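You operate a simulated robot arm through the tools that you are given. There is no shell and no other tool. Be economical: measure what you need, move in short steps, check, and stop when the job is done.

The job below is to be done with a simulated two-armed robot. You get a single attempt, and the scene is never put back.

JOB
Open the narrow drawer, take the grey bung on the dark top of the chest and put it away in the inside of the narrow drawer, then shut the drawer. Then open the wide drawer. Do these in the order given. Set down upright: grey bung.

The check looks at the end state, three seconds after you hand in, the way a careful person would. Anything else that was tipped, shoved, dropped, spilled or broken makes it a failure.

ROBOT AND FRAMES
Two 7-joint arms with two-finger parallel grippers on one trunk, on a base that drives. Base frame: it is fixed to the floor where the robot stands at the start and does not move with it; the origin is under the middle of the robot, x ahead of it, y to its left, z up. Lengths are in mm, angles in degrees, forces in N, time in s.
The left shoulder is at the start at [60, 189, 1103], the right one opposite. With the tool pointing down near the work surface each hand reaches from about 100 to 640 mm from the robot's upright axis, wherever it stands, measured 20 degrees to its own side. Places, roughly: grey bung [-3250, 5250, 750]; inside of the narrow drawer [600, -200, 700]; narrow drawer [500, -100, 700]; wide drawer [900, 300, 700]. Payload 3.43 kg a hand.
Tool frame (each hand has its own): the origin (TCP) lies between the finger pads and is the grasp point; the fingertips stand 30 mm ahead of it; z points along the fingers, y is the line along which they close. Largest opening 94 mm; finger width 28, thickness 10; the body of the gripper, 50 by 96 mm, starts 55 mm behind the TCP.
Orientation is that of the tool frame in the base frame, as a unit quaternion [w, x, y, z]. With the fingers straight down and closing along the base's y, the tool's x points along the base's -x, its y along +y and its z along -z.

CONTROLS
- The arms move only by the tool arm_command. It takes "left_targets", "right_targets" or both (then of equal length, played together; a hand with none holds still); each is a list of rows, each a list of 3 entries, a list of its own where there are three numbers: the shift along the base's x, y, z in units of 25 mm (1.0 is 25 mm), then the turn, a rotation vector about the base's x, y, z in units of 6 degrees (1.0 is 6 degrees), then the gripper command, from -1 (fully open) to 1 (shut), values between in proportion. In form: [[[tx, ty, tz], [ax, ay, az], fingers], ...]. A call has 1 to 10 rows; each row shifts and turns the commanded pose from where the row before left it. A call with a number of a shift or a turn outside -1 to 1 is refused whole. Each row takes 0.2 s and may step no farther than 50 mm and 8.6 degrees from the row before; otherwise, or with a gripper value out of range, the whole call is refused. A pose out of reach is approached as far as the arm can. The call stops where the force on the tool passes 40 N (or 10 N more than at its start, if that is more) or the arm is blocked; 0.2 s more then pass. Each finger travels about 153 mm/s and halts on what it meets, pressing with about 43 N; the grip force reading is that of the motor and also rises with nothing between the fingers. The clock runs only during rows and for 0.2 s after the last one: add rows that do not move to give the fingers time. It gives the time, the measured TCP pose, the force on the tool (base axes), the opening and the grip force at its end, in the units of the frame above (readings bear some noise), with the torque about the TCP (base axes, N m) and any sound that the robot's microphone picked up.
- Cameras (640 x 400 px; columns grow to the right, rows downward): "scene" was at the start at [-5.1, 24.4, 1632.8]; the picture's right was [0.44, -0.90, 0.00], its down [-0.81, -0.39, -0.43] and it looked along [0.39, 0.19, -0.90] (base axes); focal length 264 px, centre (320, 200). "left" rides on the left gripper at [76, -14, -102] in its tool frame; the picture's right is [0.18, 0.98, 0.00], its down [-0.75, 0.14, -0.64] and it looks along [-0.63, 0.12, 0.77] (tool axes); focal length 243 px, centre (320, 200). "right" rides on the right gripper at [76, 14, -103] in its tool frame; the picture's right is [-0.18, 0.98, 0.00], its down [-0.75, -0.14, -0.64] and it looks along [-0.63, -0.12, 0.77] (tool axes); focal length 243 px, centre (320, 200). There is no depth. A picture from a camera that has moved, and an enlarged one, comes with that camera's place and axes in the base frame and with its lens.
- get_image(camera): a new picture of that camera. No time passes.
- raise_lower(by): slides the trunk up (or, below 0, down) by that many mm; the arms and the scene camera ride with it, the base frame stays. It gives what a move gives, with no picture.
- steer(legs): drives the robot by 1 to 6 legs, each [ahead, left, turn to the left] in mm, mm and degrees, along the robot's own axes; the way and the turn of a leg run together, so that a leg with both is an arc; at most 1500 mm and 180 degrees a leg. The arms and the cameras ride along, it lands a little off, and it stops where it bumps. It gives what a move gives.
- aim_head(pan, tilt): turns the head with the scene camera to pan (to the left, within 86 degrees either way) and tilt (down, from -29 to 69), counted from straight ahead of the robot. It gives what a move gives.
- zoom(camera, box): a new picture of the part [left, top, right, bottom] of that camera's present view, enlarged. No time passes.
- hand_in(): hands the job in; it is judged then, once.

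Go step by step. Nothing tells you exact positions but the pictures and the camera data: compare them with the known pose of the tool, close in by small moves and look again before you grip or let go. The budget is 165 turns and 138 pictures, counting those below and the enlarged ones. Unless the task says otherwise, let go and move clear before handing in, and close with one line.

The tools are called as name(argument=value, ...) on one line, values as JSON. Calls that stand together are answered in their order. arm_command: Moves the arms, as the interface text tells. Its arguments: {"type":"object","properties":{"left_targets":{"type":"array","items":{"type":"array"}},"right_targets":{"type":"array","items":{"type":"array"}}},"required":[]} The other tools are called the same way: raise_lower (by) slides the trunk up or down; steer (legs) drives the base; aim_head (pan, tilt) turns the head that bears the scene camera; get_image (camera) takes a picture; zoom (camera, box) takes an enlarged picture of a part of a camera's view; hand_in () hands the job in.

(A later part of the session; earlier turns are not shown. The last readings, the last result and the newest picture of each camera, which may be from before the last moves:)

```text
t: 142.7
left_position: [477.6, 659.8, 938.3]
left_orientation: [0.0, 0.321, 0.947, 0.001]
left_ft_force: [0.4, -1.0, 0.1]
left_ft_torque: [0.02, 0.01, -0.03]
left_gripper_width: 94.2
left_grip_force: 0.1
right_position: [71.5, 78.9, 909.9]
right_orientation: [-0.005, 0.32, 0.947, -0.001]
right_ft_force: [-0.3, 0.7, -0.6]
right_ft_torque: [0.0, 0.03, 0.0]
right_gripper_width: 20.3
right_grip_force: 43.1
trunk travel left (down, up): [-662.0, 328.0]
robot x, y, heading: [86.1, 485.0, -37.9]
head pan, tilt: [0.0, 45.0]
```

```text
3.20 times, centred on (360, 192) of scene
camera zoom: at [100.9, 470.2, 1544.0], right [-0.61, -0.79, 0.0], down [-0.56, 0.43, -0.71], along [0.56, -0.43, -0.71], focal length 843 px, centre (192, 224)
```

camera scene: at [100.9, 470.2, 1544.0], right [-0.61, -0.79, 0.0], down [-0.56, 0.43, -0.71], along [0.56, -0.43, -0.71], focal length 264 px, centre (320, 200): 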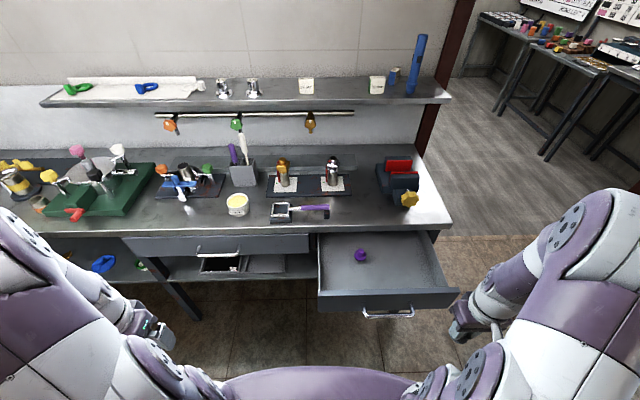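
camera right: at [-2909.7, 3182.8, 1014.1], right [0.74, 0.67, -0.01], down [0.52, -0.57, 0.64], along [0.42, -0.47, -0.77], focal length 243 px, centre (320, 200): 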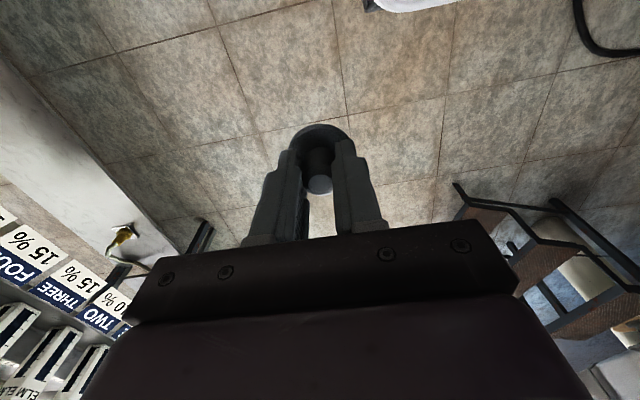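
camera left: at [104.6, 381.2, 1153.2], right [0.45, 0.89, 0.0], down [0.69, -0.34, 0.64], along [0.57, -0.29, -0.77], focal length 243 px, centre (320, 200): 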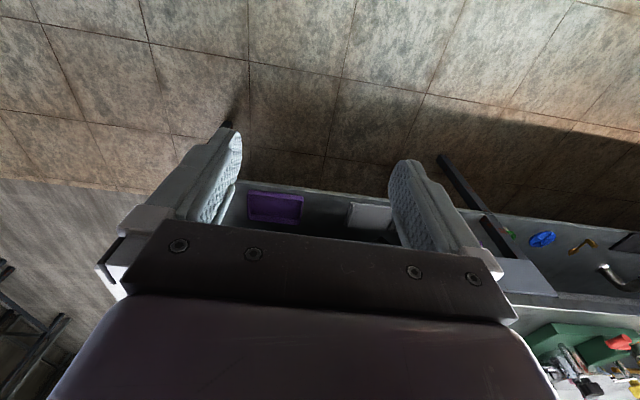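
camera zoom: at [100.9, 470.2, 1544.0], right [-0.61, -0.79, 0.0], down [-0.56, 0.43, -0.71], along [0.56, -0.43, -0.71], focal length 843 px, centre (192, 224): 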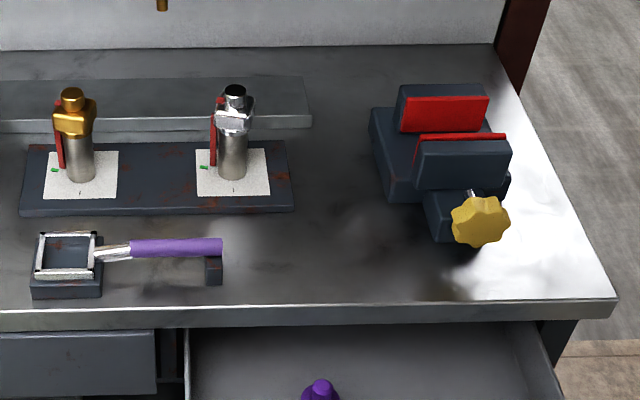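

The drawer interior spans about F150–336, L43–437, with the purple piece at (F315, L290). I carry the bung over to F235, L185, staying high.

arm_command(right_targets=[[[0.912, -0.294, 0], [0, 0, 0], 1], [[0.912, -0.294, 0], [0, 0, 0], 1], [[0.912, -0.294, 0], [0, 0, 0], 1], [[0.912, -0.294, 0], [0, 0, 0], 1], [[0.912, -0.294, 0], [0, 0, 0], 1], [[0.912, -0.294, 0], [0, 0, 0], 1], [[0.912, -0.294, 0], [0, 0, 0], 1], [[0.912, -0.294, 0], [0, 0, 0], 1], [[0.912, -0.294, 0], [0, 0, 0], 1], [[0.912, -0.294, 0], [0, 0, 0], 1]])

get_image(camera="right")

get_image(camera="scene")

```text
t: 144.9
left_position: [477.9, 658.3, 937.9]
left_orientation: [-0.001, 0.32, 0.947, 0.0]
left_ft_force: [-0.1, -0.7, 0.1]
left_ft_torque: [-0.01, 0.03, 0.01]
left_gripper_width: 94.1
left_grip_force: 0.1
right_position: [300.6, 5.4, 909.4]
right_orientation: [-0.005, 0.32, 0.947, -0.001]
right_ft_force: [0.4, 0.6, 0.0]
right_ft_torque: [0.0, -0.05, 0.01]
right_gripper_width: 20.4
right_grip_force: 42.4
trunk travel left (down, up): [-662.0, 328.0]
robot x, y, heading: [83.5, 486.1, -37.3]
head pan, tilt: [0.0, 45.0]
```

```text
74 pictures are left
camera right: at [248.9, 62.3, 1013.4], right [0.74, 0.67, -0.01], down [0.52, -0.57, 0.64], along [0.42, -0.48, -0.77], focal length 243 px, centre (320, 200)
```

right: 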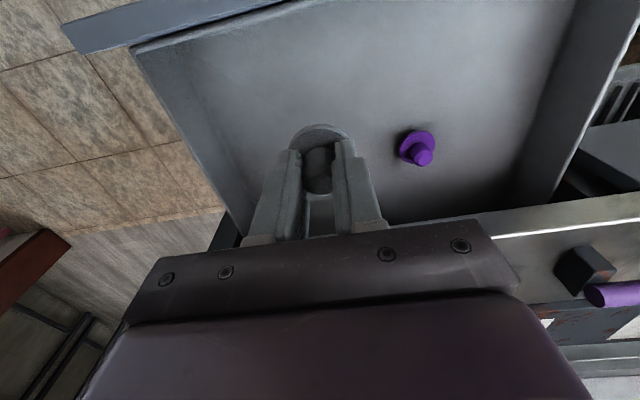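

```text
73 pictures are left
camera scene: at [101.3, 470.0, 1544.0], right [-0.61, -0.79, 0.0], down [-0.56, 0.43, -0.71], along [0.56, -0.43, -0.71], focal length 264 px, centre (320, 200)
```

scene: 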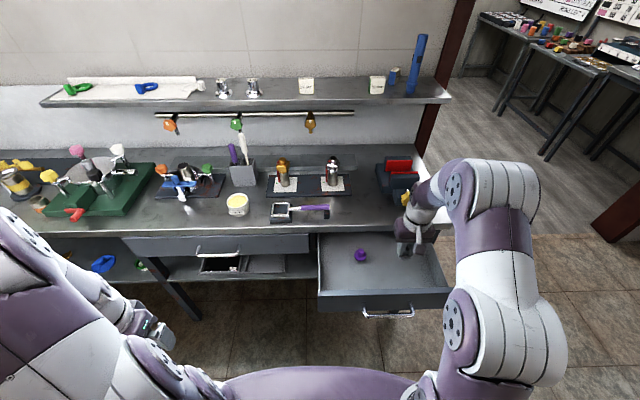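

I refine the drawer floor height from the purple piece in both views.

zoom(camera="scene", box=[310, 220, 470, 320])

zoom(camera="right", box=[280, 60, 520, 210])

```text
4.00 times, centred on (390, 270) of scene
camera zoom: at [101.3, 470.0, 1544.0], right [-0.61, -0.79, 0.0], down [-0.56, 0.43, -0.71], along [0.56, -0.43, -0.71], focal length 1054 px, centre (40, -80)
```

zoom: 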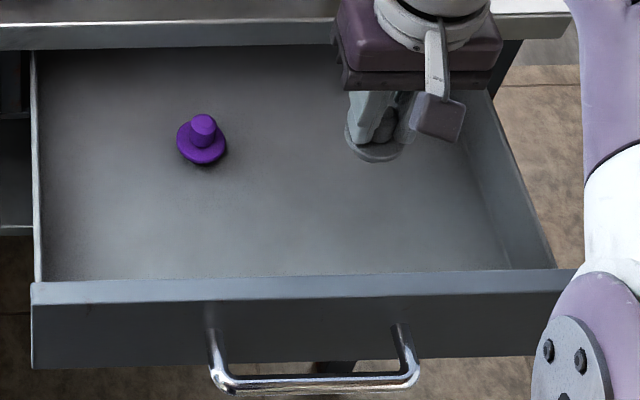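

```text
2.67 times, centred on (400, 135) of right
camera zoom: at [248.9, 62.3, 1013.4], right [0.74, 0.67, -0.01], down [0.52, -0.57, 0.64], along [0.42, -0.48, -0.77], focal length 647 px, centre (107, 373)
```

zoom: 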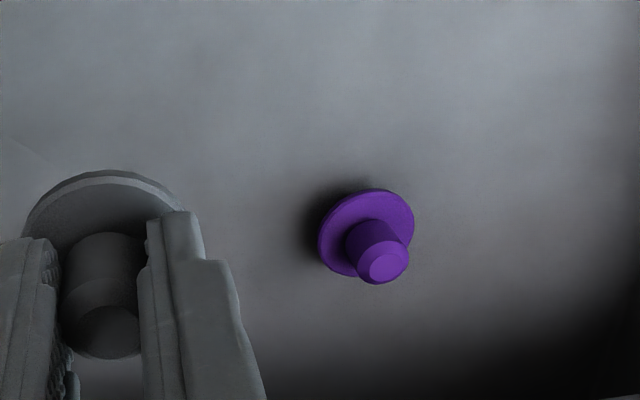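

The purple flange top sits at z≈737, so the bung should rest with TCP about 770. I descend to 778, then check.

arm_command(right_targets=[[[0, 0, -0.88], [0, 0, 0], 1], [[0, 0, -0.88], [0, 0, 0], 1], [[0, 0, -0.88], [0, 0, 0], 1], [[0, 0, -0.88], [0, 0, 0], 1], [[0, 0, -0.88], [0, 0, 0], 1], [[0, 0, -0.8], [0, 0, 0], 1]])

get_image(camera="right")

zoom(camera="scene", box=[310, 220, 470, 320])

```text
t: 146.3
left_position: [477.1, 659.5, 938.1]
left_orientation: [-0.002, 0.321, 0.947, 0.001]
left_ft_force: [-0.4, -0.6, 0.3]
left_ft_torque: [-0.02, 0.0, 0.01]
left_gripper_width: 93.7
left_grip_force: 0.1
right_position: [299.9, 5.3, 779.8]
right_orientation: [-0.005, 0.321, 0.947, -0.001]
right_ft_force: [0.8, -0.5, -0.1]
right_ft_torque: [0.0, 0.03, 0.0]
right_gripper_width: 20.2
right_grip_force: 43.1
trunk travel left (down, up): [-662.0, 328.0]
robot x, y, heading: [82.7, 487.3, -37.5]
head pan, tilt: [0.0, 45.0]
```

```text
70 pictures are left
camera right: at [248.9, 62.1, 883.0], right [0.74, 0.67, -0.01], down [0.52, -0.57, 0.64], along [0.42, -0.48, -0.77], focal length 243 px, centre (320, 200)
```

right: 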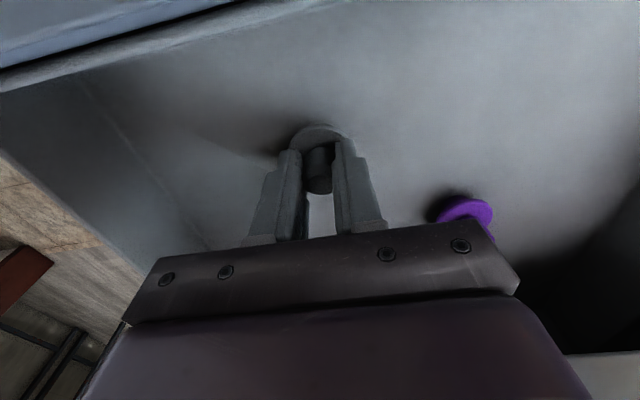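

```text
4.00 times, centred on (390, 270) of scene
camera zoom: at [100.8, 469.9, 1544.1], right [-0.61, -0.79, 0.0], down [-0.56, 0.43, -0.71], along [0.56, -0.43, -0.71], focal length 1054 px, centre (40, -80)
```

zoom: 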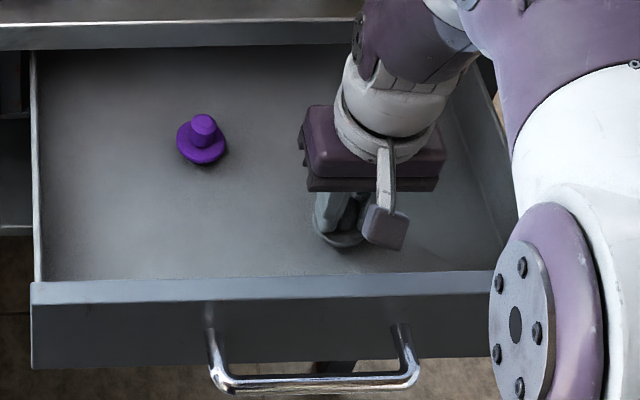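

Close to the floor. I lower in tiny steps watching force.

arm_command(right_targets=[[[0, 0, -0.1], [0, 0, 0], 1], [[0, 0, -0.1], [0, 0, 0], 1], [[0, 0, -0.1], [0, 0, 0], 1]])

zoom(camera="right", box=[220, 60, 460, 210])

```text
t: 147.1
left_position: [478.4, 659.4, 937.9]
left_orientation: [0.0, 0.322, 0.947, 0.0]
left_ft_force: [-0.3, -0.6, 0.5]
left_ft_torque: [0.04, 0.0, -0.01]
left_gripper_width: 94.1
left_grip_force: 0.0
right_position: [299.5, 5.6, 773.3]
right_orientation: [-0.005, 0.321, 0.947, -0.001]
right_ft_force: [-0.4, -0.1, -1.3]
right_ft_torque: [0.02, 0.0, 0.01]
right_gripper_width: 20.0
right_grip_force: 43.3
trunk travel left (down, up): [-662.0, 328.0]
robot x, y, heading: [86.8, 486.2, -37.3]
head pan, tilt: [0.0, 45.0]
```

```text
2.67 times, centred on (340, 135) of right
camera zoom: at [248.5, 62.7, 876.4], right [0.74, 0.67, -0.01], down [0.52, -0.57, 0.64], along [0.42, -0.48, -0.77], focal length 647 px, centre (267, 373)
```

zoom: 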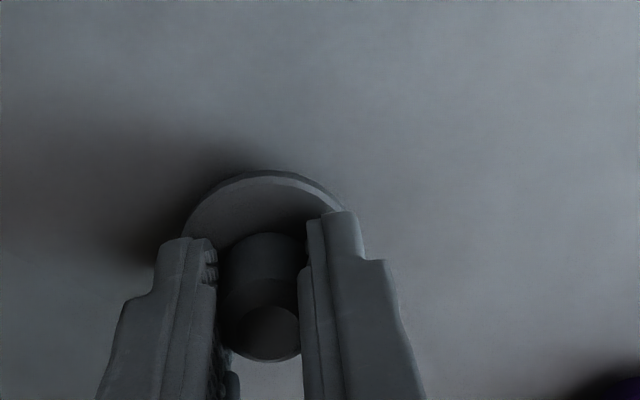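

arm_command(right_targets=[[[0, 0, -0.08], [0, 0, 0], 1], [[0, 0, -0.08], [0, 0, 0], 1]])

```text
t: 147.7
left_position: [477.3, 660.8, 939.5]
left_orientation: [0.001, 0.322, 0.947, 0.0]
left_ft_force: [-0.6, -0.8, 0.1]
left_ft_torque: [-0.03, 0.01, -0.04]
left_gripper_width: 94.0
left_grip_force: 0.0
right_position: [299.4, 4.8, 772.2]
right_orientation: [-0.002, 0.321, 0.947, -0.003]
right_ft_force: [-1.5, -2.2, 22.4]
right_ft_torque: [-0.07, 0.03, 0.0]
right_gripper_width: 20.1
right_grip_force: 43.2
trunk travel left (down, up): [-662.0, 328.0]
robot x, y, heading: [84.4, 483.8, -37.6]
head pan, tilt: [0.0, 45.0]
```

Contact at 22 N: the bung is on the floor. I ease off slightly and open gently, then lift straight up.

arm_command(right_targets=[[[0, 0, 0.06], [0, 0, 0], 1], [[0, 0, 0], [0, 0, 0], 0.4], [[0, 0, 0], [0, 0, 0], 0.1], [[0, 0, 0], [0, 0, 0], -0.1]])

get_image(camera="right")

```text
t: 148.7
left_position: [478.7, 658.7, 938.9]
left_orientation: [0.0, 0.322, 0.947, 0.0]
left_ft_force: [0.3, -0.2, 0.3]
left_ft_torque: [0.0, 0.01, 0.01]
left_gripper_width: 94.0
left_grip_force: 0.0
right_position: [299.2, 6.8, 769.7]
right_orientation: [-0.005, 0.321, 0.947, -0.001]
right_ft_force: [-0.1, 0.4, -0.2]
right_ft_torque: [0.02, 0.01, -0.01]
right_gripper_width: 52.0
right_grip_force: 0.1
trunk travel left (down, up): [-662.0, 328.0]
robot x, y, heading: [81.9, 484.2, -37.6]
head pan, tilt: [0.0, 45.0]
```

```text
67 pictures are left
camera right: at [248.7, 63.0, 873.7], right [0.74, 0.67, -0.01], down [0.52, -0.57, 0.64], along [0.42, -0.48, -0.77], focal length 243 px, centre (320, 200)
```

right: 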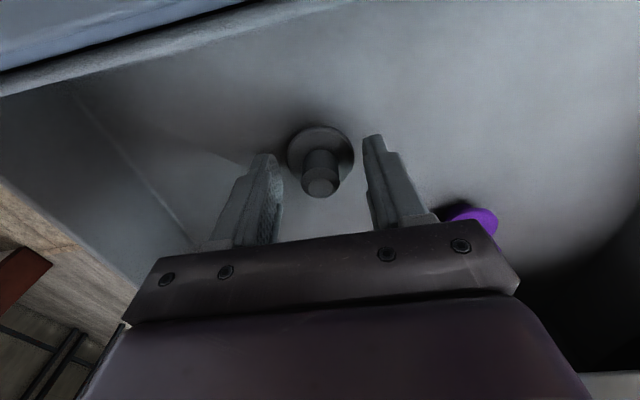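

The bung stands upright and free. I lift straight up, then draw the hand back over the drawer front.

arm_command(right_targets=[[[0, 0, 0.6], [0, 0, 0], -0.1], [[0, 0, 0.9], [0, 0, 0], -0.1], [[0, 0, 0.9], [0, 0, 0], -0.1], [[0, 0, 0.9], [0, 0, 0], -0.1], [[0, 0, 0.9], [0, 0, 0], -0.1], [[0, 0, 0.9], [0, 0, 0], -0.1], [[0, 0, 0.9], [0, 0, 0], -0.1]])

arm_command(right_targets=[[[-0.956, 0.7255, 0], [0, 0, 0], -0.1], [[-0.956, 0.7255, 0], [0, 0, 0], -0.1], [[-0.956, 0.7255, 0], [0, 0, 0], -0.1], [[-0.956, 0.7255, 0], [0, 0, 0], -0.1], [[-0.956, 0.7255, 0], [0, 0, 0], -0.1], [[-0.956, 0.7255, 0], [0, 0, 0], -0.1], [[-0.956, 0.7255, 0], [0, 0, 0], -0.1]])

zoom(camera="scene", box=[310, 220, 470, 320])

```text
t: 150.3
left_position: [477.9, 660.7, 938.5]
left_orientation: [0.0, 0.322, 0.947, 0.0]
left_ft_force: [-0.7, 0.0, 0.8]
left_ft_torque: [0.02, 0.02, 0.02]
left_gripper_width: 93.8
left_grip_force: 0.2
right_position: [298.1, 6.4, 922.3]
right_orientation: [-0.004, 0.321, 0.947, -0.001]
right_ft_force: [0.1, 0.2, 0.1]
right_ft_torque: [0.02, 0.0, -0.02]
right_gripper_width: 51.6
right_grip_force: 0.1
trunk travel left (down, up): [-662.0, 328.0]
robot x, y, heading: [82.2, 489.3, -37.6]
head pan, tilt: [0.0, 45.0]
```

```text
t: 151.9
left_position: [478.2, 660.9, 939.7]
left_orientation: [0.0, 0.322, 0.947, 0.001]
left_ft_force: [-0.9, 0.1, -0.7]
left_ft_torque: [0.0, -0.02, -0.01]
left_gripper_width: 93.9
left_grip_force: 0.0
right_position: [130.6, 133.8, 920.4]
right_orientation: [-0.004, 0.32, 0.947, -0.002]
right_ft_force: [-0.5, 0.9, 0.6]
right_ft_torque: [-0.02, 0.0, 0.01]
right_gripper_width: 51.8
right_grip_force: 0.0
trunk travel left (down, up): [-662.0, 328.0]
robot x, y, heading: [83.6, 486.8, -37.5]
head pan, tilt: [0.0, 45.0]
```

```text
4.00 times, centred on (390, 270) of scene
camera zoom: at [99.6, 471.2, 1544.1], right [-0.61, -0.79, 0.0], down [-0.56, 0.43, -0.71], along [0.56, -0.43, -0.71], focal length 1054 px, centre (40, -80)
```

zoom: 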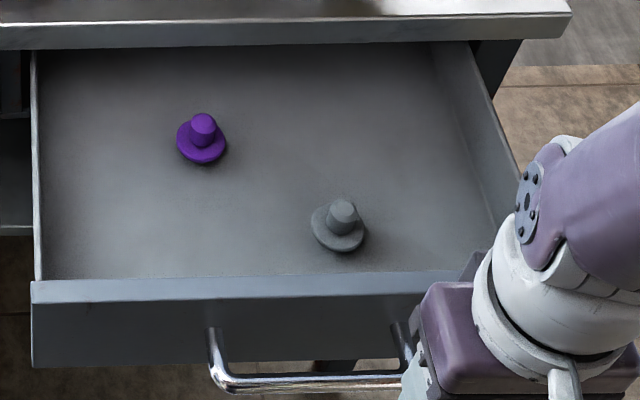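

The grey bung stands upright in the drawer. I'll shut it by pushing gently on the middle of the handle with closed fingers pointing down; first position before the bar.

arm_command(right_targets=[[[0.668, 0.33, 0], [0, 0, 0], 1], [[0.668, 0.33, 0], [0, 0, 0], 1], [[0.668, 0.33, 0], [0, 0, 0], 1], [[0, 0, -1], [0, 0, 0], 1], [[0, 0, -1], [0, 0, 0], 1], [[0, 0, -1], [0, 0, 0], 1], [[0, 0, -1], [0, 0, 0], 1], [[0, 0, -1], [0, 0, 0], 1], [[0, 0, -1], [0, 0, 0], 1]])

get_image(camera="scene")

get_image(camera="right")

```text
t: 153.9
left_position: [478.7, 660.5, 939.9]
left_orientation: [-0.001, 0.321, 0.947, 0.0]
left_ft_force: [-0.5, 0.5, -0.5]
left_ft_torque: [-0.01, 0.0, -0.02]
left_gripper_width: 93.9
left_grip_force: 0.0
right_position: [182.6, 157.1, 769.4]
right_orientation: [-0.005, 0.32, 0.947, -0.001]
right_ft_force: [0.4, -0.2, -0.5]
right_ft_torque: [0.01, 0.01, 0.0]
right_gripper_width: 0.0
right_grip_force: 32.9
trunk travel left (down, up): [-662.0, 328.0]
robot x, y, heading: [84.8, 487.2, -37.8]
head pan, tilt: [0.0, 45.0]
```

```text
65 pictures are left
camera scene: at [100.6, 470.1, 1544.1], right [-0.61, -0.79, 0.0], down [-0.56, 0.43, -0.71], along [0.56, -0.43, -0.71], focal length 264 px, centre (320, 200)
```

scene: 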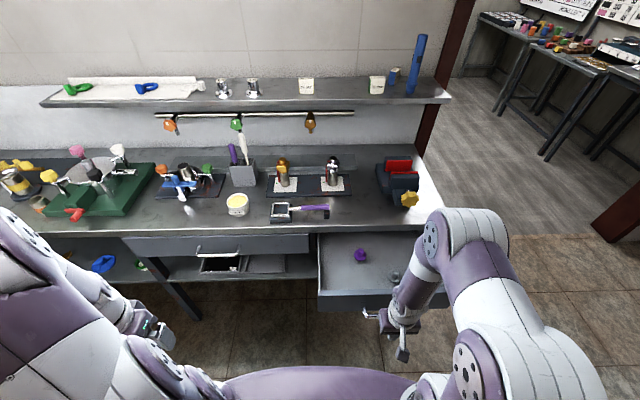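

```text
64 pictures are left
camera right: at [131.6, 213.8, 873.6], right [0.74, 0.67, -0.01], down [0.52, -0.57, 0.64], along [0.42, -0.48, -0.77], focal length 243 px, centre (320, 200)
```

right: 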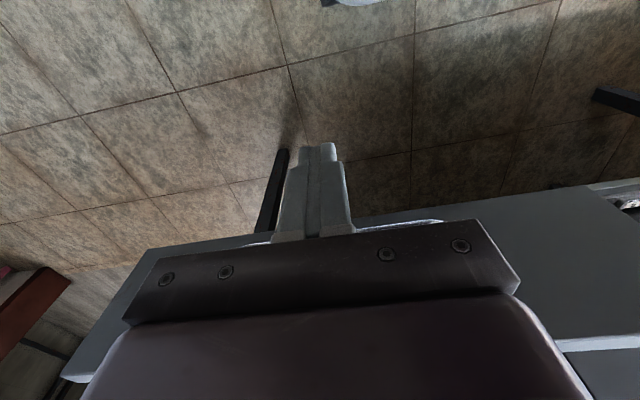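

Fingers are in front of the bar centre. I push slowly.

arm_command(right_targets=[[[0.3186, -0.2418, 0], [0, 0, 0], 1], [[0.3186, -0.2418, 0], [0, 0, 0], 1], [[0.16, -0.121, 0], [0, 0, 0], 1], [[0.16, -0.121, 0], [0, 0, 0], 1], [[0.16, -0.121, 0], [0, 0, 0], 1], [[0.2, -0.152, 0], [0, 0, 0], 1], [[0.25, -0.19, 0], [0, 0, 0], 1], [[0.3186, -0.2418, 0], [0, 0, 0], 1], [[0.3186, -0.2418, 0], [0, 0, 0], 1], [[0.3186, -0.2418, 0], [0, 0, 0], 1]])

get_image(camera="scene")

zoom(camera="scene", box=[310, 220, 470, 320])

```text
t: 156.1
left_position: [478.6, 660.1, 938.0]
left_orientation: [0.0, 0.321, 0.947, 0.001]
left_ft_force: [0.1, -0.3, -0.5]
left_ft_torque: [0.0, 0.01, 0.02]
left_gripper_width: 94.0
left_grip_force: 0.0
right_position: [246.3, 108.9, 771.8]
right_orientation: [-0.004, 0.32, 0.947, -0.001]
right_ft_force: [-0.3, -0.7, -0.1]
right_ft_torque: [0.01, 0.02, 0.01]
right_gripper_width: 0.0
right_grip_force: 33.0
trunk travel left (down, up): [-662.0, 328.0]
robot x, y, heading: [80.1, 485.0, -37.4]
head pan, tilt: [0.0, 45.0]
```

```text
63 pictures are left
camera scene: at [100.7, 470.2, 1544.0], right [-0.61, -0.79, 0.0], down [-0.56, 0.43, -0.71], along [0.56, -0.43, -0.71], focal length 264 px, centre (320, 200)
```

scene: 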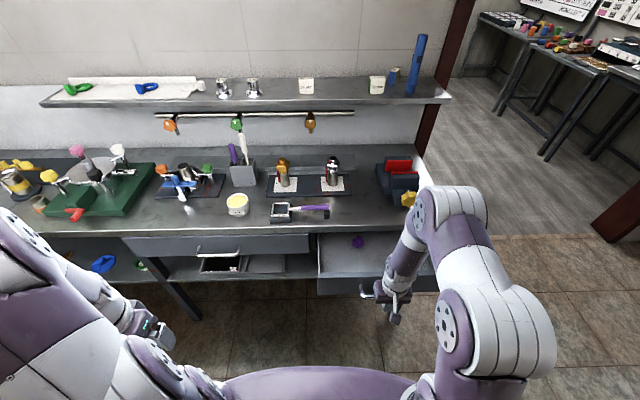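

```text
4.00 times, centred on (390, 270) of scene
camera zoom: at [100.7, 470.2, 1544.0], right [-0.61, -0.79, 0.0], down [-0.56, 0.43, -0.71], along [0.56, -0.43, -0.71], focal length 1054 px, centre (40, -80)
```

zoom: 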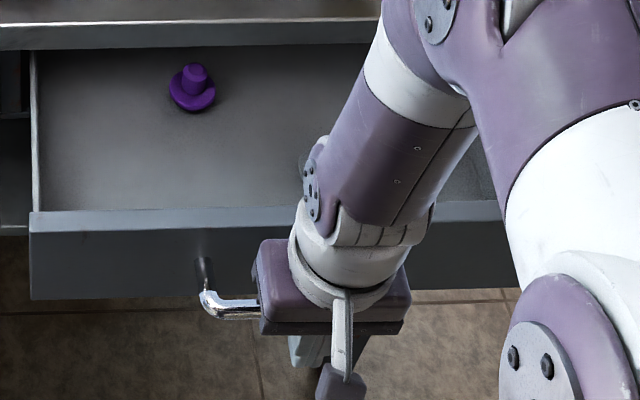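

It slides smoothly with the pieces standing. I keep pushing.

arm_command(right_targets=[[[0.2, -0.152, 0], [0, 0, 0], 1], [[0.3186, -0.2418, 0], [0, 0, 0], 1], [[0.3186, -0.2418, 0], [0, 0, 0], 1], [[0.3186, -0.2418, 0], [0, 0, 0], 1], [[0.3186, -0.2418, 0], [0, 0, 0], 1], [[0.3186, -0.2418, 0], [0, 0, 0], 1], [[0.3186, -0.2418, 0], [0, 0, 0], 1], [[0.3186, -0.2418, 0], [0, 0, 0], 1], [[0.3186, -0.2418, 0], [0, 0, 0], 1], [[0.25, -0.19, 0], [0, 0, 0], 1]])

zoom(camera="scene", box=[280, 200, 460, 312])

```text
t: 158.3
left_position: [477.6, 660.8, 938.2]
left_orientation: [0.0, 0.321, 0.947, 0.0]
left_ft_force: [-0.7, -0.1, -0.6]
left_ft_torque: [0.02, -0.04, 0.01]
left_gripper_width: 93.7
left_grip_force: 0.0
right_position: [320.5, 52.8, 770.7]
right_orientation: [-0.005, 0.32, 0.947, -0.002]
right_ft_force: [-0.9, 0.6, -0.2]
right_ft_torque: [0.01, 0.03, 0.03]
right_gripper_width: 0.0
right_grip_force: 32.5
trunk travel left (down, up): [-662.0, 328.0]
robot x, y, heading: [86.8, 487.2, -37.5]
head pan, tilt: [0.0, 45.0]
```

```text
3.56 times, centred on (370, 256) of scene
camera zoom: at [100.5, 470.4, 1544.0], right [-0.61, -0.79, 0.0], down [-0.56, 0.43, -0.71], along [0.56, -0.43, -0.71], focal length 937 px, centre (142, 1)
```

zoom: 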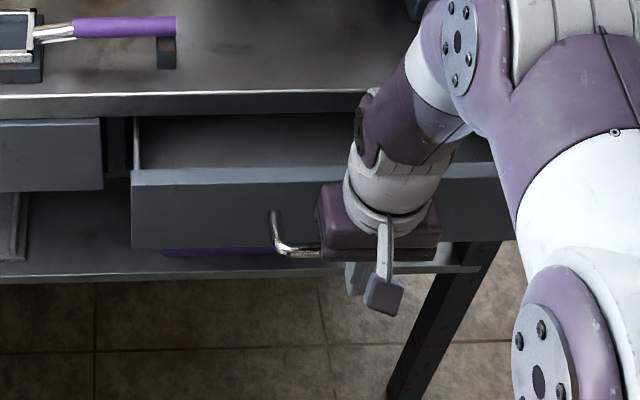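

About 75 mm remain. I push on, then check.

arm_command(right_targets=[[[0.2, -0.152, 0], [0, 0, 0], 1], [[0.3186, -0.2418, 0], [0, 0, 0], 1], [[0.3186, -0.2418, 0], [0, 0, 0], 1], [[0.3186, -0.2418, 0], [0, 0, 0], 1], [[0.3186, -0.2418, 0], [0, 0, 0], 1], [[0.25, -0.19, 0], [0, 0, 0], 1], [[0.16, -0.121, 0], [0, 0, 0], 1]])

zoom(camera="scene", box=[280, 180, 460, 292])

get_image(camera="right")

```text
t: 159.9
left_position: [477.4, 660.4, 938.9]
left_orientation: [0.0, 0.321, 0.947, -0.001]
left_ft_force: [-0.3, -0.8, 0.3]
left_ft_torque: [0.0, 0.0, 0.02]
left_gripper_width: 94.0
left_grip_force: 0.1
right_position: [368.7, 19.1, 770.7]
right_orientation: [-0.004, 0.32, 0.947, -0.001]
right_ft_force: [0.4, 1.0, -0.1]
right_ft_torque: [0.01, -0.02, 0.02]
right_gripper_width: 0.0
right_grip_force: 33.3
trunk travel left (down, up): [-662.0, 328.0]
robot x, y, heading: [80.6, 484.8, -37.7]
head pan, tilt: [0.0, 45.0]
```

```text
3.56 times, centred on (370, 236) of scene
camera zoom: at [100.5, 470.4, 1544.0], right [-0.61, -0.79, 0.0], down [-0.56, 0.43, -0.71], along [0.56, -0.43, -0.71], focal length 937 px, centre (142, 72)
```

zoom: 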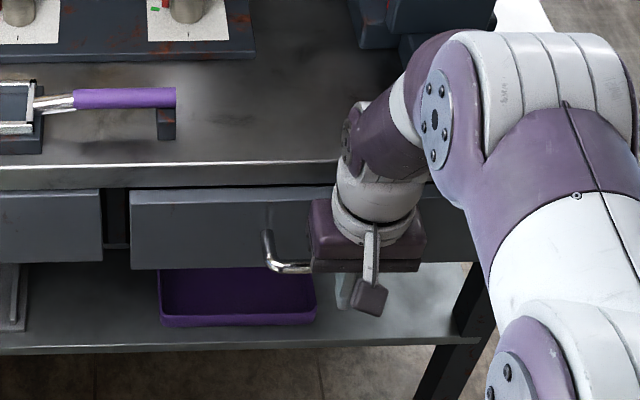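

```text
59 pictures are left
camera right: at [317.4, 74.6, 873.9], right [0.74, 0.67, -0.01], down [0.52, -0.57, 0.64], along [0.42, -0.48, -0.77], focal length 243 px, centre (320, 200)
```

right: 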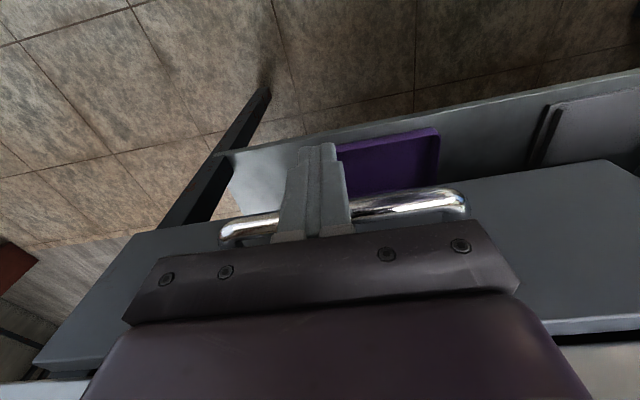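

About 15 mm left. I continue in 4 mm steps until it meets its stop.

arm_command(right_targets=[[[0.127, -0.097, 0], [0, 0, 0], 1], [[0.127, -0.097, 0], [0, 0, 0], 1], [[0.127, -0.097, 0], [0, 0, 0], 1]])

zoom(camera="scene", box=[280, 180, 460, 292])

```text
t: 160.7
left_position: [478.2, 659.6, 939.8]
left_orientation: [0.0, 0.322, 0.947, 0.0]
left_ft_force: [0.1, -0.1, 0.5]
left_ft_torque: [0.0, 0.0, 0.02]
left_gripper_width: 93.7
left_grip_force: 0.1
right_position: [377.5, 11.2, 770.2]
right_orientation: [-0.005, 0.321, 0.947, -0.001]
right_ft_force: [-2.2, 1.2, -0.4]
right_ft_torque: [0.01, -0.01, 0.06]
right_gripper_width: 0.0
right_grip_force: 33.0
trunk travel left (down, up): [-662.0, 328.0]
robot x, y, heading: [87.5, 483.1, -37.6]
head pan, tilt: [0.0, 45.0]
```

```text
3.56 times, centred on (370, 236) of scene
camera zoom: at [100.1, 470.8, 1544.1], right [-0.61, -0.79, 0.0], down [-0.56, 0.43, -0.71], along [0.56, -0.43, -0.71], focal length 937 px, centre (142, 72)
```

zoom: 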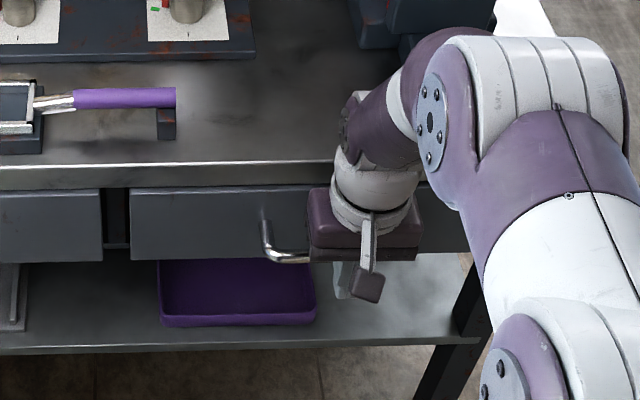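

arm_command(right_targets=[[[0.127, -0.097, 0], [0, 0, 0], 1], [[0.127, -0.097, 0], [0, 0, 0], 1], [[0.127, -0.097, 0], [0, 0, 0], 1], [[0.127, -0.097, 0], [0, 0, 0], 1]])

zoom(camera="scene", box=[260, 180, 440, 292])

```text
t: 161.4
left_position: [476.3, 660.8, 939.2]
left_orientation: [0.0, 0.322, 0.947, 0.0]
left_ft_force: [0.9, -0.3, -0.5]
left_ft_torque: [0.04, 0.01, -0.01]
left_gripper_width: 93.8
left_grip_force: 0.0
right_position: [375.6, 10.3, 766.9]
right_orientation: [-0.016, 0.321, 0.947, 0.003]
right_ft_force: [-16.6, 12.2, 10.4]
right_ft_torque: [0.02, -0.24, 0.26]
right_gripper_width: 0.0
right_grip_force: 33.3
trunk travel left (down, up): [-662.0, 328.0]
robot x, y, heading: [86.2, 486.3, -37.6]
head pan, tilt: [0.0, 45.0]
stopped in row 3 (right hand): the force on the tool passed its limit at 43 N (the readings are from after the stop); the commanded pose is now the measured one
```

```text
3.56 times, centred on (350, 236) of scene
camera zoom: at [98.5, 472.4, 1544.3], right [-0.61, -0.79, 0.0], down [-0.56, 0.43, -0.71], along [0.56, -0.43, -0.71], focal length 937 px, centre (213, 72)
```

zoom: 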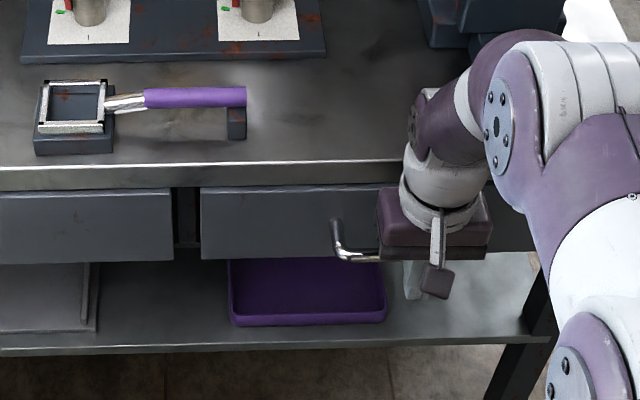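

It reached its stop (43 N) with both drawer fronts flush. I back the hand off and look.

arm_command(right_targets=[[[-0.6, 0.456, 0], [0, 0, 0], 1], [[-0.956, 0.7255, 0], [0, 0, 0], 1], [[-0.956, 0.7255, 0], [0, 0, 0], 1], [[-0.956, 0.7255, 0], [0, 0, 0], 1], [[-0.956, 0.7255, 0], [0, 0, 0], 1], [[-0.956, 0.7255, 0], [0, 0, 0], 1], [[-0.956, 0.7255, 0], [0, 0, 0], 1]])

steer(legs=[[-200, 0, 0]])

get_image(camera="scene")

zoom(camera="scene", box=[140, 140, 420, 315])

```text
t: 163.0
left_position: [476.8, 660.3, 939.2]
left_orientation: [-0.001, 0.322, 0.947, 0.001]
left_ft_force: [-0.4, 0.2, 0.0]
left_ft_torque: [0.01, 0.06, 0.0]
left_gripper_width: 93.8
left_grip_force: 0.1
right_position: [222.3, 126.2, 767.5]
right_orientation: [-0.013, 0.321, 0.947, 0.001]
right_ft_force: [-0.7, 1.1, 1.1]
right_ft_torque: [0.01, 0.0, 0.01]
right_gripper_width: 0.1
right_grip_force: 33.4
trunk travel left (down, up): [-662.0, 328.0]
robot x, y, heading: [83.0, 485.2, -37.6]
head pan, tilt: [0.0, 45.0]
```

```text
t: 164.6
left_position: [319.3, 779.7, 939.8]
left_orientation: [0.001, 0.321, 0.947, 0.0]
left_ft_force: [-0.2, -0.7, -0.2]
left_ft_torque: [-0.01, -0.02, -0.01]
left_gripper_width: 94.0
left_grip_force: 0.0
right_position: [64.7, 248.1, 766.5]
right_orientation: [-0.012, 0.32, 0.947, 0.002]
right_ft_force: [-1.1, 0.9, 0.5]
right_ft_torque: [0.01, -0.01, -0.04]
right_gripper_width: 0.2
right_grip_force: 33.1
trunk travel left (down, up): [-662.0, 328.0]
robot x, y, heading: [-74.8, 606.1, -37.8]
head pan, tilt: [0.0, 45.0]
```

```text
56 pictures are left
camera scene: at [-58.2, 592.3, 1544.1], right [-0.61, -0.79, 0.0], down [-0.56, 0.43, -0.71], along [0.56, -0.43, -0.71], focal length 264 px, centre (320, 200)
```

scene: 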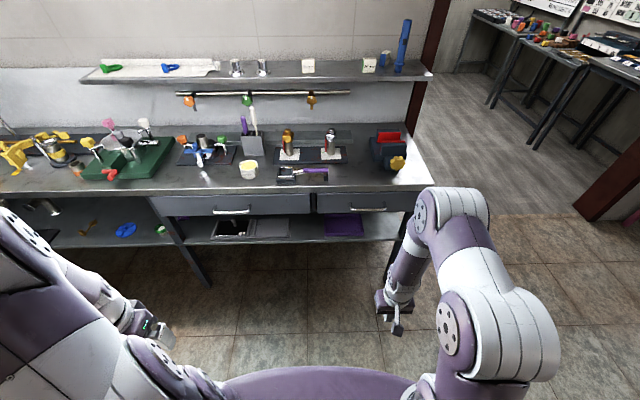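

```text
2.29 times, centred on (280, 228) of scene
camera zoom: at [-58.2, 592.3, 1544.1], right [-0.61, -0.79, 0.0], down [-0.56, 0.43, -0.71], along [0.56, -0.43, -0.71], focal length 602 px, centre (411, 137)
```

zoom: 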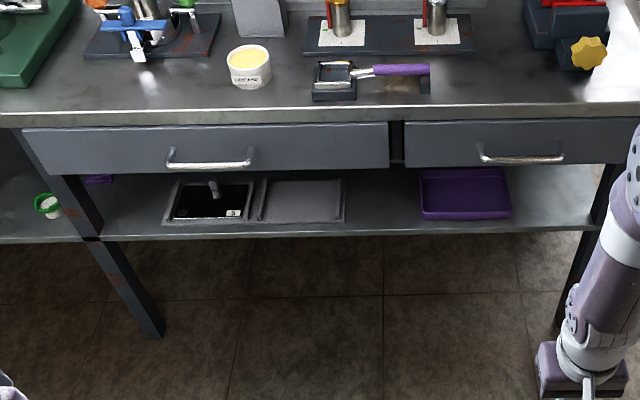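

The narrow drawer is shut. For the wide drawer (bar about F318, L780) I'll use the left hand the same way, so I turn it horizontal while extending it in free space.

arm_command(left_targets=[[[0.596, -0.764, 0], [-0.899, -0.118, 0.6415], -1], [[0.596, -0.764, 0], [-0.899, -0.118, 0.6415], -1], [[0.596, -0.764, 0], [-0.899, -0.118, 0.6415], -1], [[0.596, -0.764, 0], [-0.899, -0.118, 0.6415], -1], [[0.596, -0.764, 0], [-0.899, -0.118, 0.6415], -1], [[0.596, -0.764, 0], [-0.899, -0.118, 0.6415], -1], [[0.596, -0.764, 0], [-0.899, -0.118, 0.6415], -1], [[0.596, -0.764, 0], [-0.899, -0.118, 0.6415], -1], [[0.596, -0.764, 0], [-0.899, -0.118, 0.6415], -1]])

arm_command(left_targets=[[[0.596, -0.764, 0], [-0.899, -0.118, 0.6415], -1], [[0.596, -0.764, 0], [-0.899, -0.118, 0.6415], -1], [[0.596, -0.764, 0], [-0.899, -0.118, 0.6415], -1], [[0.596, -0.764, 0], [-0.899, -0.118, 0.6415], -1], [[0.596, -0.764, 0], [-0.899, -0.118, 0.6415], -1], [[0.596, -0.764, 0], [-0.899, -0.118, 0.6415], -1], [[0.596, -0.764, 0], [-0.899, -0.118, 0.6415], -1], [[0.596, -0.764, 0], [-0.899, -0.118, 0.6415], -1], [[0.596, -0.764, 0], [-0.899, -0.118, 0.6415], -1]])

get_image(camera="scene")

```text
t: 166.6
left_position: [455.4, 609.0, 939.4]
left_orientation: [0.181, 0.004, 0.913, -0.366]
left_ft_force: [-0.2, -0.2, 0.0]
left_ft_torque: [0.02, 0.03, -0.01]
left_gripper_width: 94.0
left_grip_force: 0.1
right_position: [65.7, 246.2, 767.0]
right_orientation: [-0.013, 0.321, 0.947, 0.002]
right_ft_force: [-0.4, -0.4, 0.3]
right_ft_torque: [0.03, 0.01, 0.02]
right_gripper_width: 0.0
right_grip_force: 33.1
trunk travel left (down, up): [-662.0, 328.0]
robot x, y, heading: [-75.4, 605.7, -37.4]
head pan, tilt: [0.0, 45.0]
```

```text
t: 168.6
left_position: [587.2, 440.8, 940.8]
left_orientation: [0.311, -0.313, 0.636, -0.633]
left_ft_force: [-0.4, 1.0, -0.1]
left_ft_torque: [0.02, 0.01, 0.02]
left_gripper_width: 93.9
left_grip_force: 0.1
left hand out of reach, approached as far as the arm can: row 9
right_position: [65.4, 247.4, 765.8]
right_orientation: [-0.014, 0.321, 0.947, 0.001]
right_ft_force: [-0.7, -0.2, -0.8]
right_ft_torque: [0.0, -0.01, 0.0]
right_gripper_width: 0.2
right_grip_force: 33.3
trunk travel left (down, up): [-662.0, 328.0]
robot x, y, heading: [-72.7, 608.4, -37.6]
head pan, tilt: [0.0, 45.0]
```

```text
54 pictures are left
camera scene: at [-56.9, 591.1, 1544.0], right [-0.61, -0.79, 0.0], down [-0.56, 0.43, -0.71], along [0.56, -0.43, -0.71], focal length 264 px, centre (320, 200)
```

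scene: 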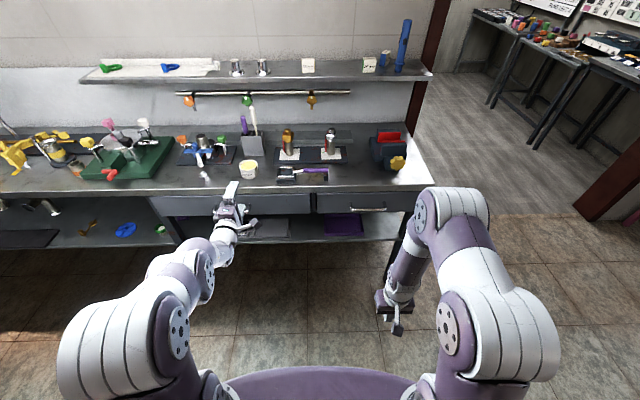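

The left hand is horizontal at F201, L706. I lower to handle height, shift left and approach with the fingers half closed.

raise_lower(by=-174)

steer(legs=[[50, 72, 0]])

get_image(camera="left")

zoom(camera="scene", box=[160, 150, 320, 250])

```text
t: 170.6
left_position: [587.8, 441.3, 767.0]
left_orientation: [0.311, -0.312, 0.637, -0.633]
left_ft_force: [-0.6, 0.4, 0.3]
left_ft_torque: [0.01, -0.03, 0.04]
left_gripper_width: 93.7
left_grip_force: 0.0
right_position: [65.8, 246.6, 593.6]
right_orientation: [-0.013, 0.321, 0.947, 0.001]
right_ft_force: [-0.5, 0.0, 0.9]
right_ft_torque: [0.01, 0.0, -0.04]
right_gripper_width: 0.0
right_grip_force: 33.5
trunk travel left (down, up): [-488.0, 502.0]
robot x, y, heading: [-74.5, 608.4, -37.8]
head pan, tilt: [0.0, 45.0]
```

```text
t: 171.6
left_position: [670.8, 469.7, 765.3]
left_orientation: [0.31, -0.311, 0.637, -0.633]
left_ft_force: [0.7, -0.2, -0.6]
left_ft_torque: [0.01, 0.01, -0.02]
left_gripper_width: 94.2
left_grip_force: 0.0
right_position: [149.5, 273.6, 593.2]
right_orientation: [-0.013, 0.319, 0.948, 0.001]
right_ft_force: [0.0, -0.2, 0.3]
right_ft_torque: [0.04, 0.01, 0.03]
right_gripper_width: 0.2
right_grip_force: 33.0
trunk travel left (down, up): [-488.0, 502.0]
robot x, y, heading: [12.3, 634.9, -37.6]
head pan, tilt: [0.0, 45.0]
```

```text
53 pictures are left
camera left: at [543.1, 472.2, 779.9], right [-0.12, -0.14, -0.98], down [-0.05, 0.99, -0.14], along [0.99, 0.03, -0.12], focal length 243 px, centre (320, 200)
```

left: 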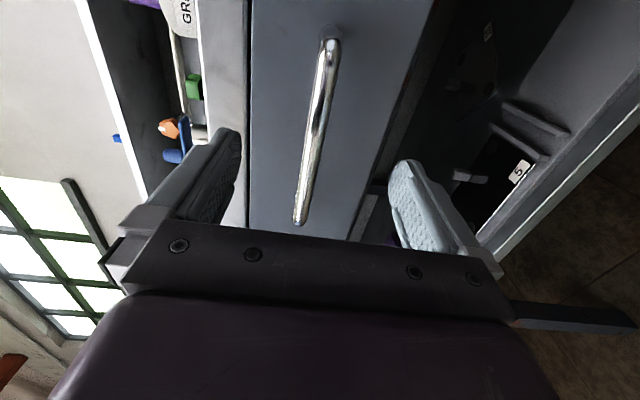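

```text
4.00 times, centred on (240, 200) of scene
camera zoom: at [27.7, 619.2, 1370.0], right [-0.61, -0.79, 0.0], down [-0.56, 0.43, -0.71], along [0.56, -0.43, -0.71], focal length 1054 px, centre (640, 200)
```

zoom: 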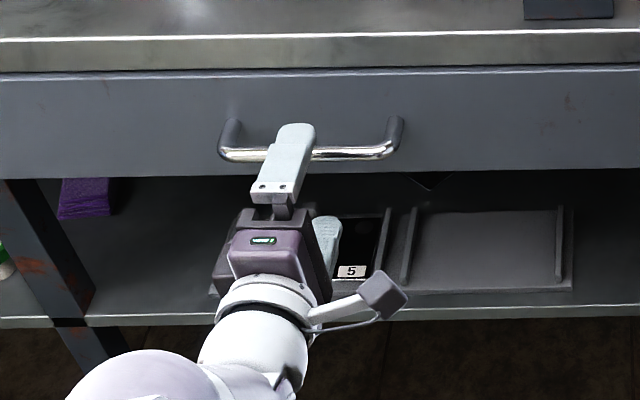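

Well lined up. Half-close and drive in 55 mm.

arm_command(left_targets=[[[0, 0, 0], [0, 0, 0], 0.05], [[0, 0, 0], [0, 0, 0], 0.05]])

steer(legs=[[55, 0, 0]])

get_image(camera="left")

```text
t: 172.2
left_position: [669.7, 466.8, 766.9]
left_orientation: [0.31, -0.311, 0.637, -0.634]
left_ft_force: [-0.4, 0.7, 0.1]
left_ft_torque: [0.01, -0.03, 0.03]
left_gripper_width: 44.4
left_grip_force: 0.1
right_position: [148.8, 273.0, 592.8]
right_orientation: [-0.013, 0.32, 0.947, 0.001]
right_ft_force: [0.3, 0.1, 0.3]
right_ft_torque: [0.02, 0.0, -0.05]
right_gripper_width: 0.0
right_grip_force: 32.6
trunk travel left (down, up): [-488.0, 502.0]
robot x, y, heading: [9.0, 634.3, -37.4]
head pan, tilt: [0.0, 45.0]
```

```text
t: 173.2
left_position: [714.3, 433.5, 766.8]
left_orientation: [0.31, -0.312, 0.638, -0.632]
left_ft_force: [-0.1, -0.3, -1.2]
left_ft_torque: [-0.01, 0.02, 0.0]
left_gripper_width: 44.7
left_grip_force: 0.1
right_position: [192.7, 241.0, 592.1]
right_orientation: [-0.014, 0.321, 0.947, 0.002]
right_ft_force: [0.5, -0.7, 0.2]
right_ft_torque: [-0.01, 0.01, -0.01]
right_gripper_width: 0.0
right_grip_force: 33.3
trunk travel left (down, up): [-488.0, 502.0]
robot x, y, heading: [54.1, 599.6, -37.4]
head pan, tilt: [0.0, 45.0]
```

```text
51 pictures are left
camera left: at [586.8, 437.4, 779.7], right [-0.12, -0.14, -0.98], down [-0.05, 0.99, -0.14], along [0.99, 0.03, -0.12], focal length 243 px, centre (320, 200)
```

left: 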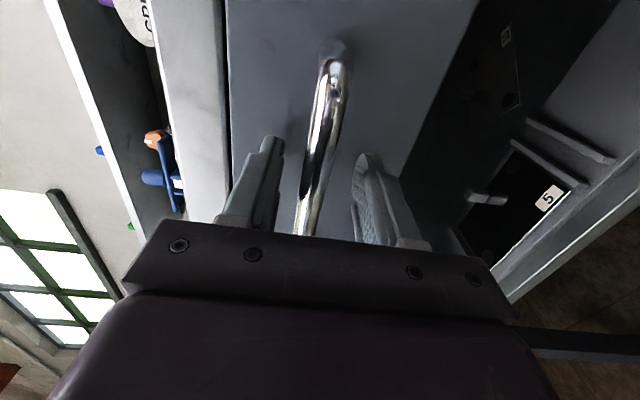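

The bar is between the pads. I close and pull back with the base.

arm_command(left_targets=[[[0, 0, 0], [0, 0, 0], 1], [[0, 0, 0], [0, 0, 0], 1], [[0, 0, 0], [0, 0, 0], 1]])

steer(legs=[[-120, 0, 0]])

get_image(camera="scene")

```text
t: 174.0
left_position: [715.4, 435.5, 769.5]
left_orientation: [-0.311, 0.31, -0.635, 0.636]
left_ft_force: [4.6, 1.6, 15.9]
left_ft_torque: [-0.1, 0.06, -0.54]
left_gripper_width: 18.3
left_grip_force: 44.4
right_position: [192.5, 241.5, 592.7]
right_orientation: [-0.011, 0.321, 0.947, 0.002]
right_ft_force: [0.3, 0.3, 0.3]
right_ft_torque: [0.03, 0.01, 0.04]
right_gripper_width: 0.0
right_grip_force: 32.9
trunk travel left (down, up): [-488.0, 502.0]
robot x, y, heading: [53.1, 602.9, -37.6]
head pan, tilt: [0.0, 45.0]
```

```text
t: 175.2
left_position: [614.5, 505.5, 769.9]
left_orientation: [0.311, -0.309, 0.636, -0.635]
left_ft_force: [-8.6, -10.0, 22.4]
left_ft_torque: [-0.17, 0.22, -0.42]
left_gripper_width: 18.3
left_grip_force: 45.3
right_position: [94.4, 312.5, 592.6]
right_orientation: [-0.011, 0.321, 0.947, 0.002]
right_ft_force: [-0.1, -0.2, -0.8]
right_ft_torque: [-0.01, -0.02, 0.0]
right_gripper_width: 0.1
right_grip_force: 32.6
trunk travel left (down, up): [-488.0, 502.0]
robot x, y, heading: [-40.8, 670.8, -37.6]
head pan, tilt: [0.0, 45.0]
```

```text
50 pictures are left
camera scene: at [-30.7, 658.4, 1370.2], right [-0.61, -0.79, 0.0], down [-0.56, 0.43, -0.71], along [0.56, -0.43, -0.7], focal length 264 px, centre (320, 200)
```

scene: 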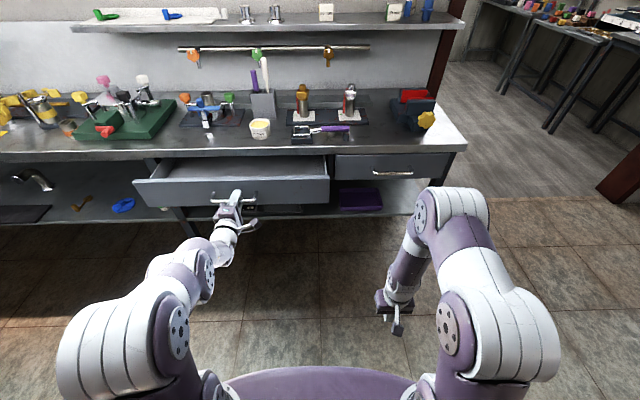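

It opens. I pull another 110 mm.

steer(legs=[[-110, -4, 0]])

get_image(camera="scene")

```text
t: 176.4
left_position: [527.1, 569.8, 770.9]
left_orientation: [0.311, -0.309, 0.636, -0.635]
left_ft_force: [-3.6, -3.1, 16.5]
left_ft_torque: [-0.1, 0.13, -0.53]
left_gripper_width: 18.5
left_grip_force: 44.7
right_position: [5.3, 378.4, 593.8]
right_orientation: [-0.012, 0.321, 0.947, 0.002]
right_ft_force: [0.2, 0.6, 0.4]
right_ft_torque: [-0.02, -0.01, 0.02]
right_gripper_width: 0.1
right_grip_force: 32.7
trunk travel left (down, up): [-488.0, 502.0]
robot x, y, heading: [-132.9, 735.5, -37.9]
head pan, tilt: [0.0, 45.0]
```

```text
49 pictures are left
camera scene: at [-119.3, 723.4, 1370.2], right [-0.61, -0.79, 0.0], down [-0.56, 0.43, -0.71], along [0.56, -0.43, -0.71], focal length 264 px, centre (320, 200)
```

scene: 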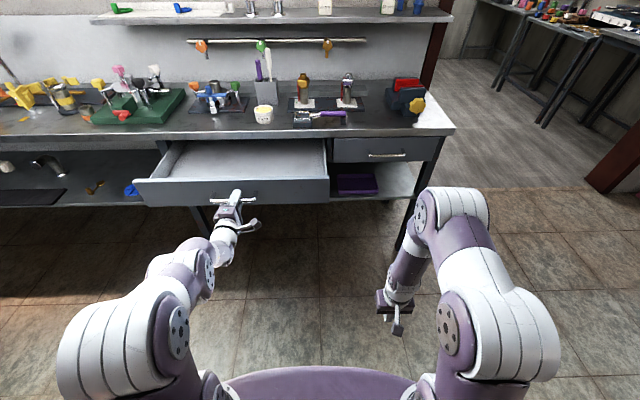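

Open about 230 mm, empty. I draw it a little further for good measure.

steer(legs=[[-50, 0, 0]])

get_image(camera="scene")

```text
t: 177.4
left_position: [487.0, 598.9, 769.0]
left_orientation: [0.311, -0.308, 0.636, -0.635]
left_ft_force: [-8.7, -9.2, 11.7]
left_ft_torque: [-0.2, 0.22, -0.45]
left_gripper_width: 18.4
left_grip_force: 44.7
right_position: [-34.6, 408.8, 593.1]
right_orientation: [-0.011, 0.321, 0.947, 0.001]
right_ft_force: [0.4, -1.0, 0.8]
right_ft_torque: [-0.02, 0.0, 0.01]
right_gripper_width: 0.0
right_grip_force: 32.9
trunk travel left (down, up): [-488.0, 502.0]
robot x, y, heading: [-173.3, 767.0, -37.5]
head pan, tilt: [0.0, 45.0]
```

```text
48 pictures are left
camera scene: at [-159.0, 752.9, 1370.1], right [-0.61, -0.79, 0.0], down [-0.56, 0.43, -0.71], along [0.56, -0.43, -0.71], focal length 264 px, centre (320, 200)
```

scene: 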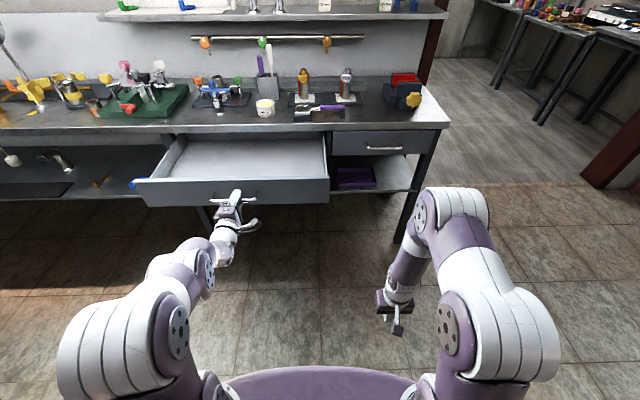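

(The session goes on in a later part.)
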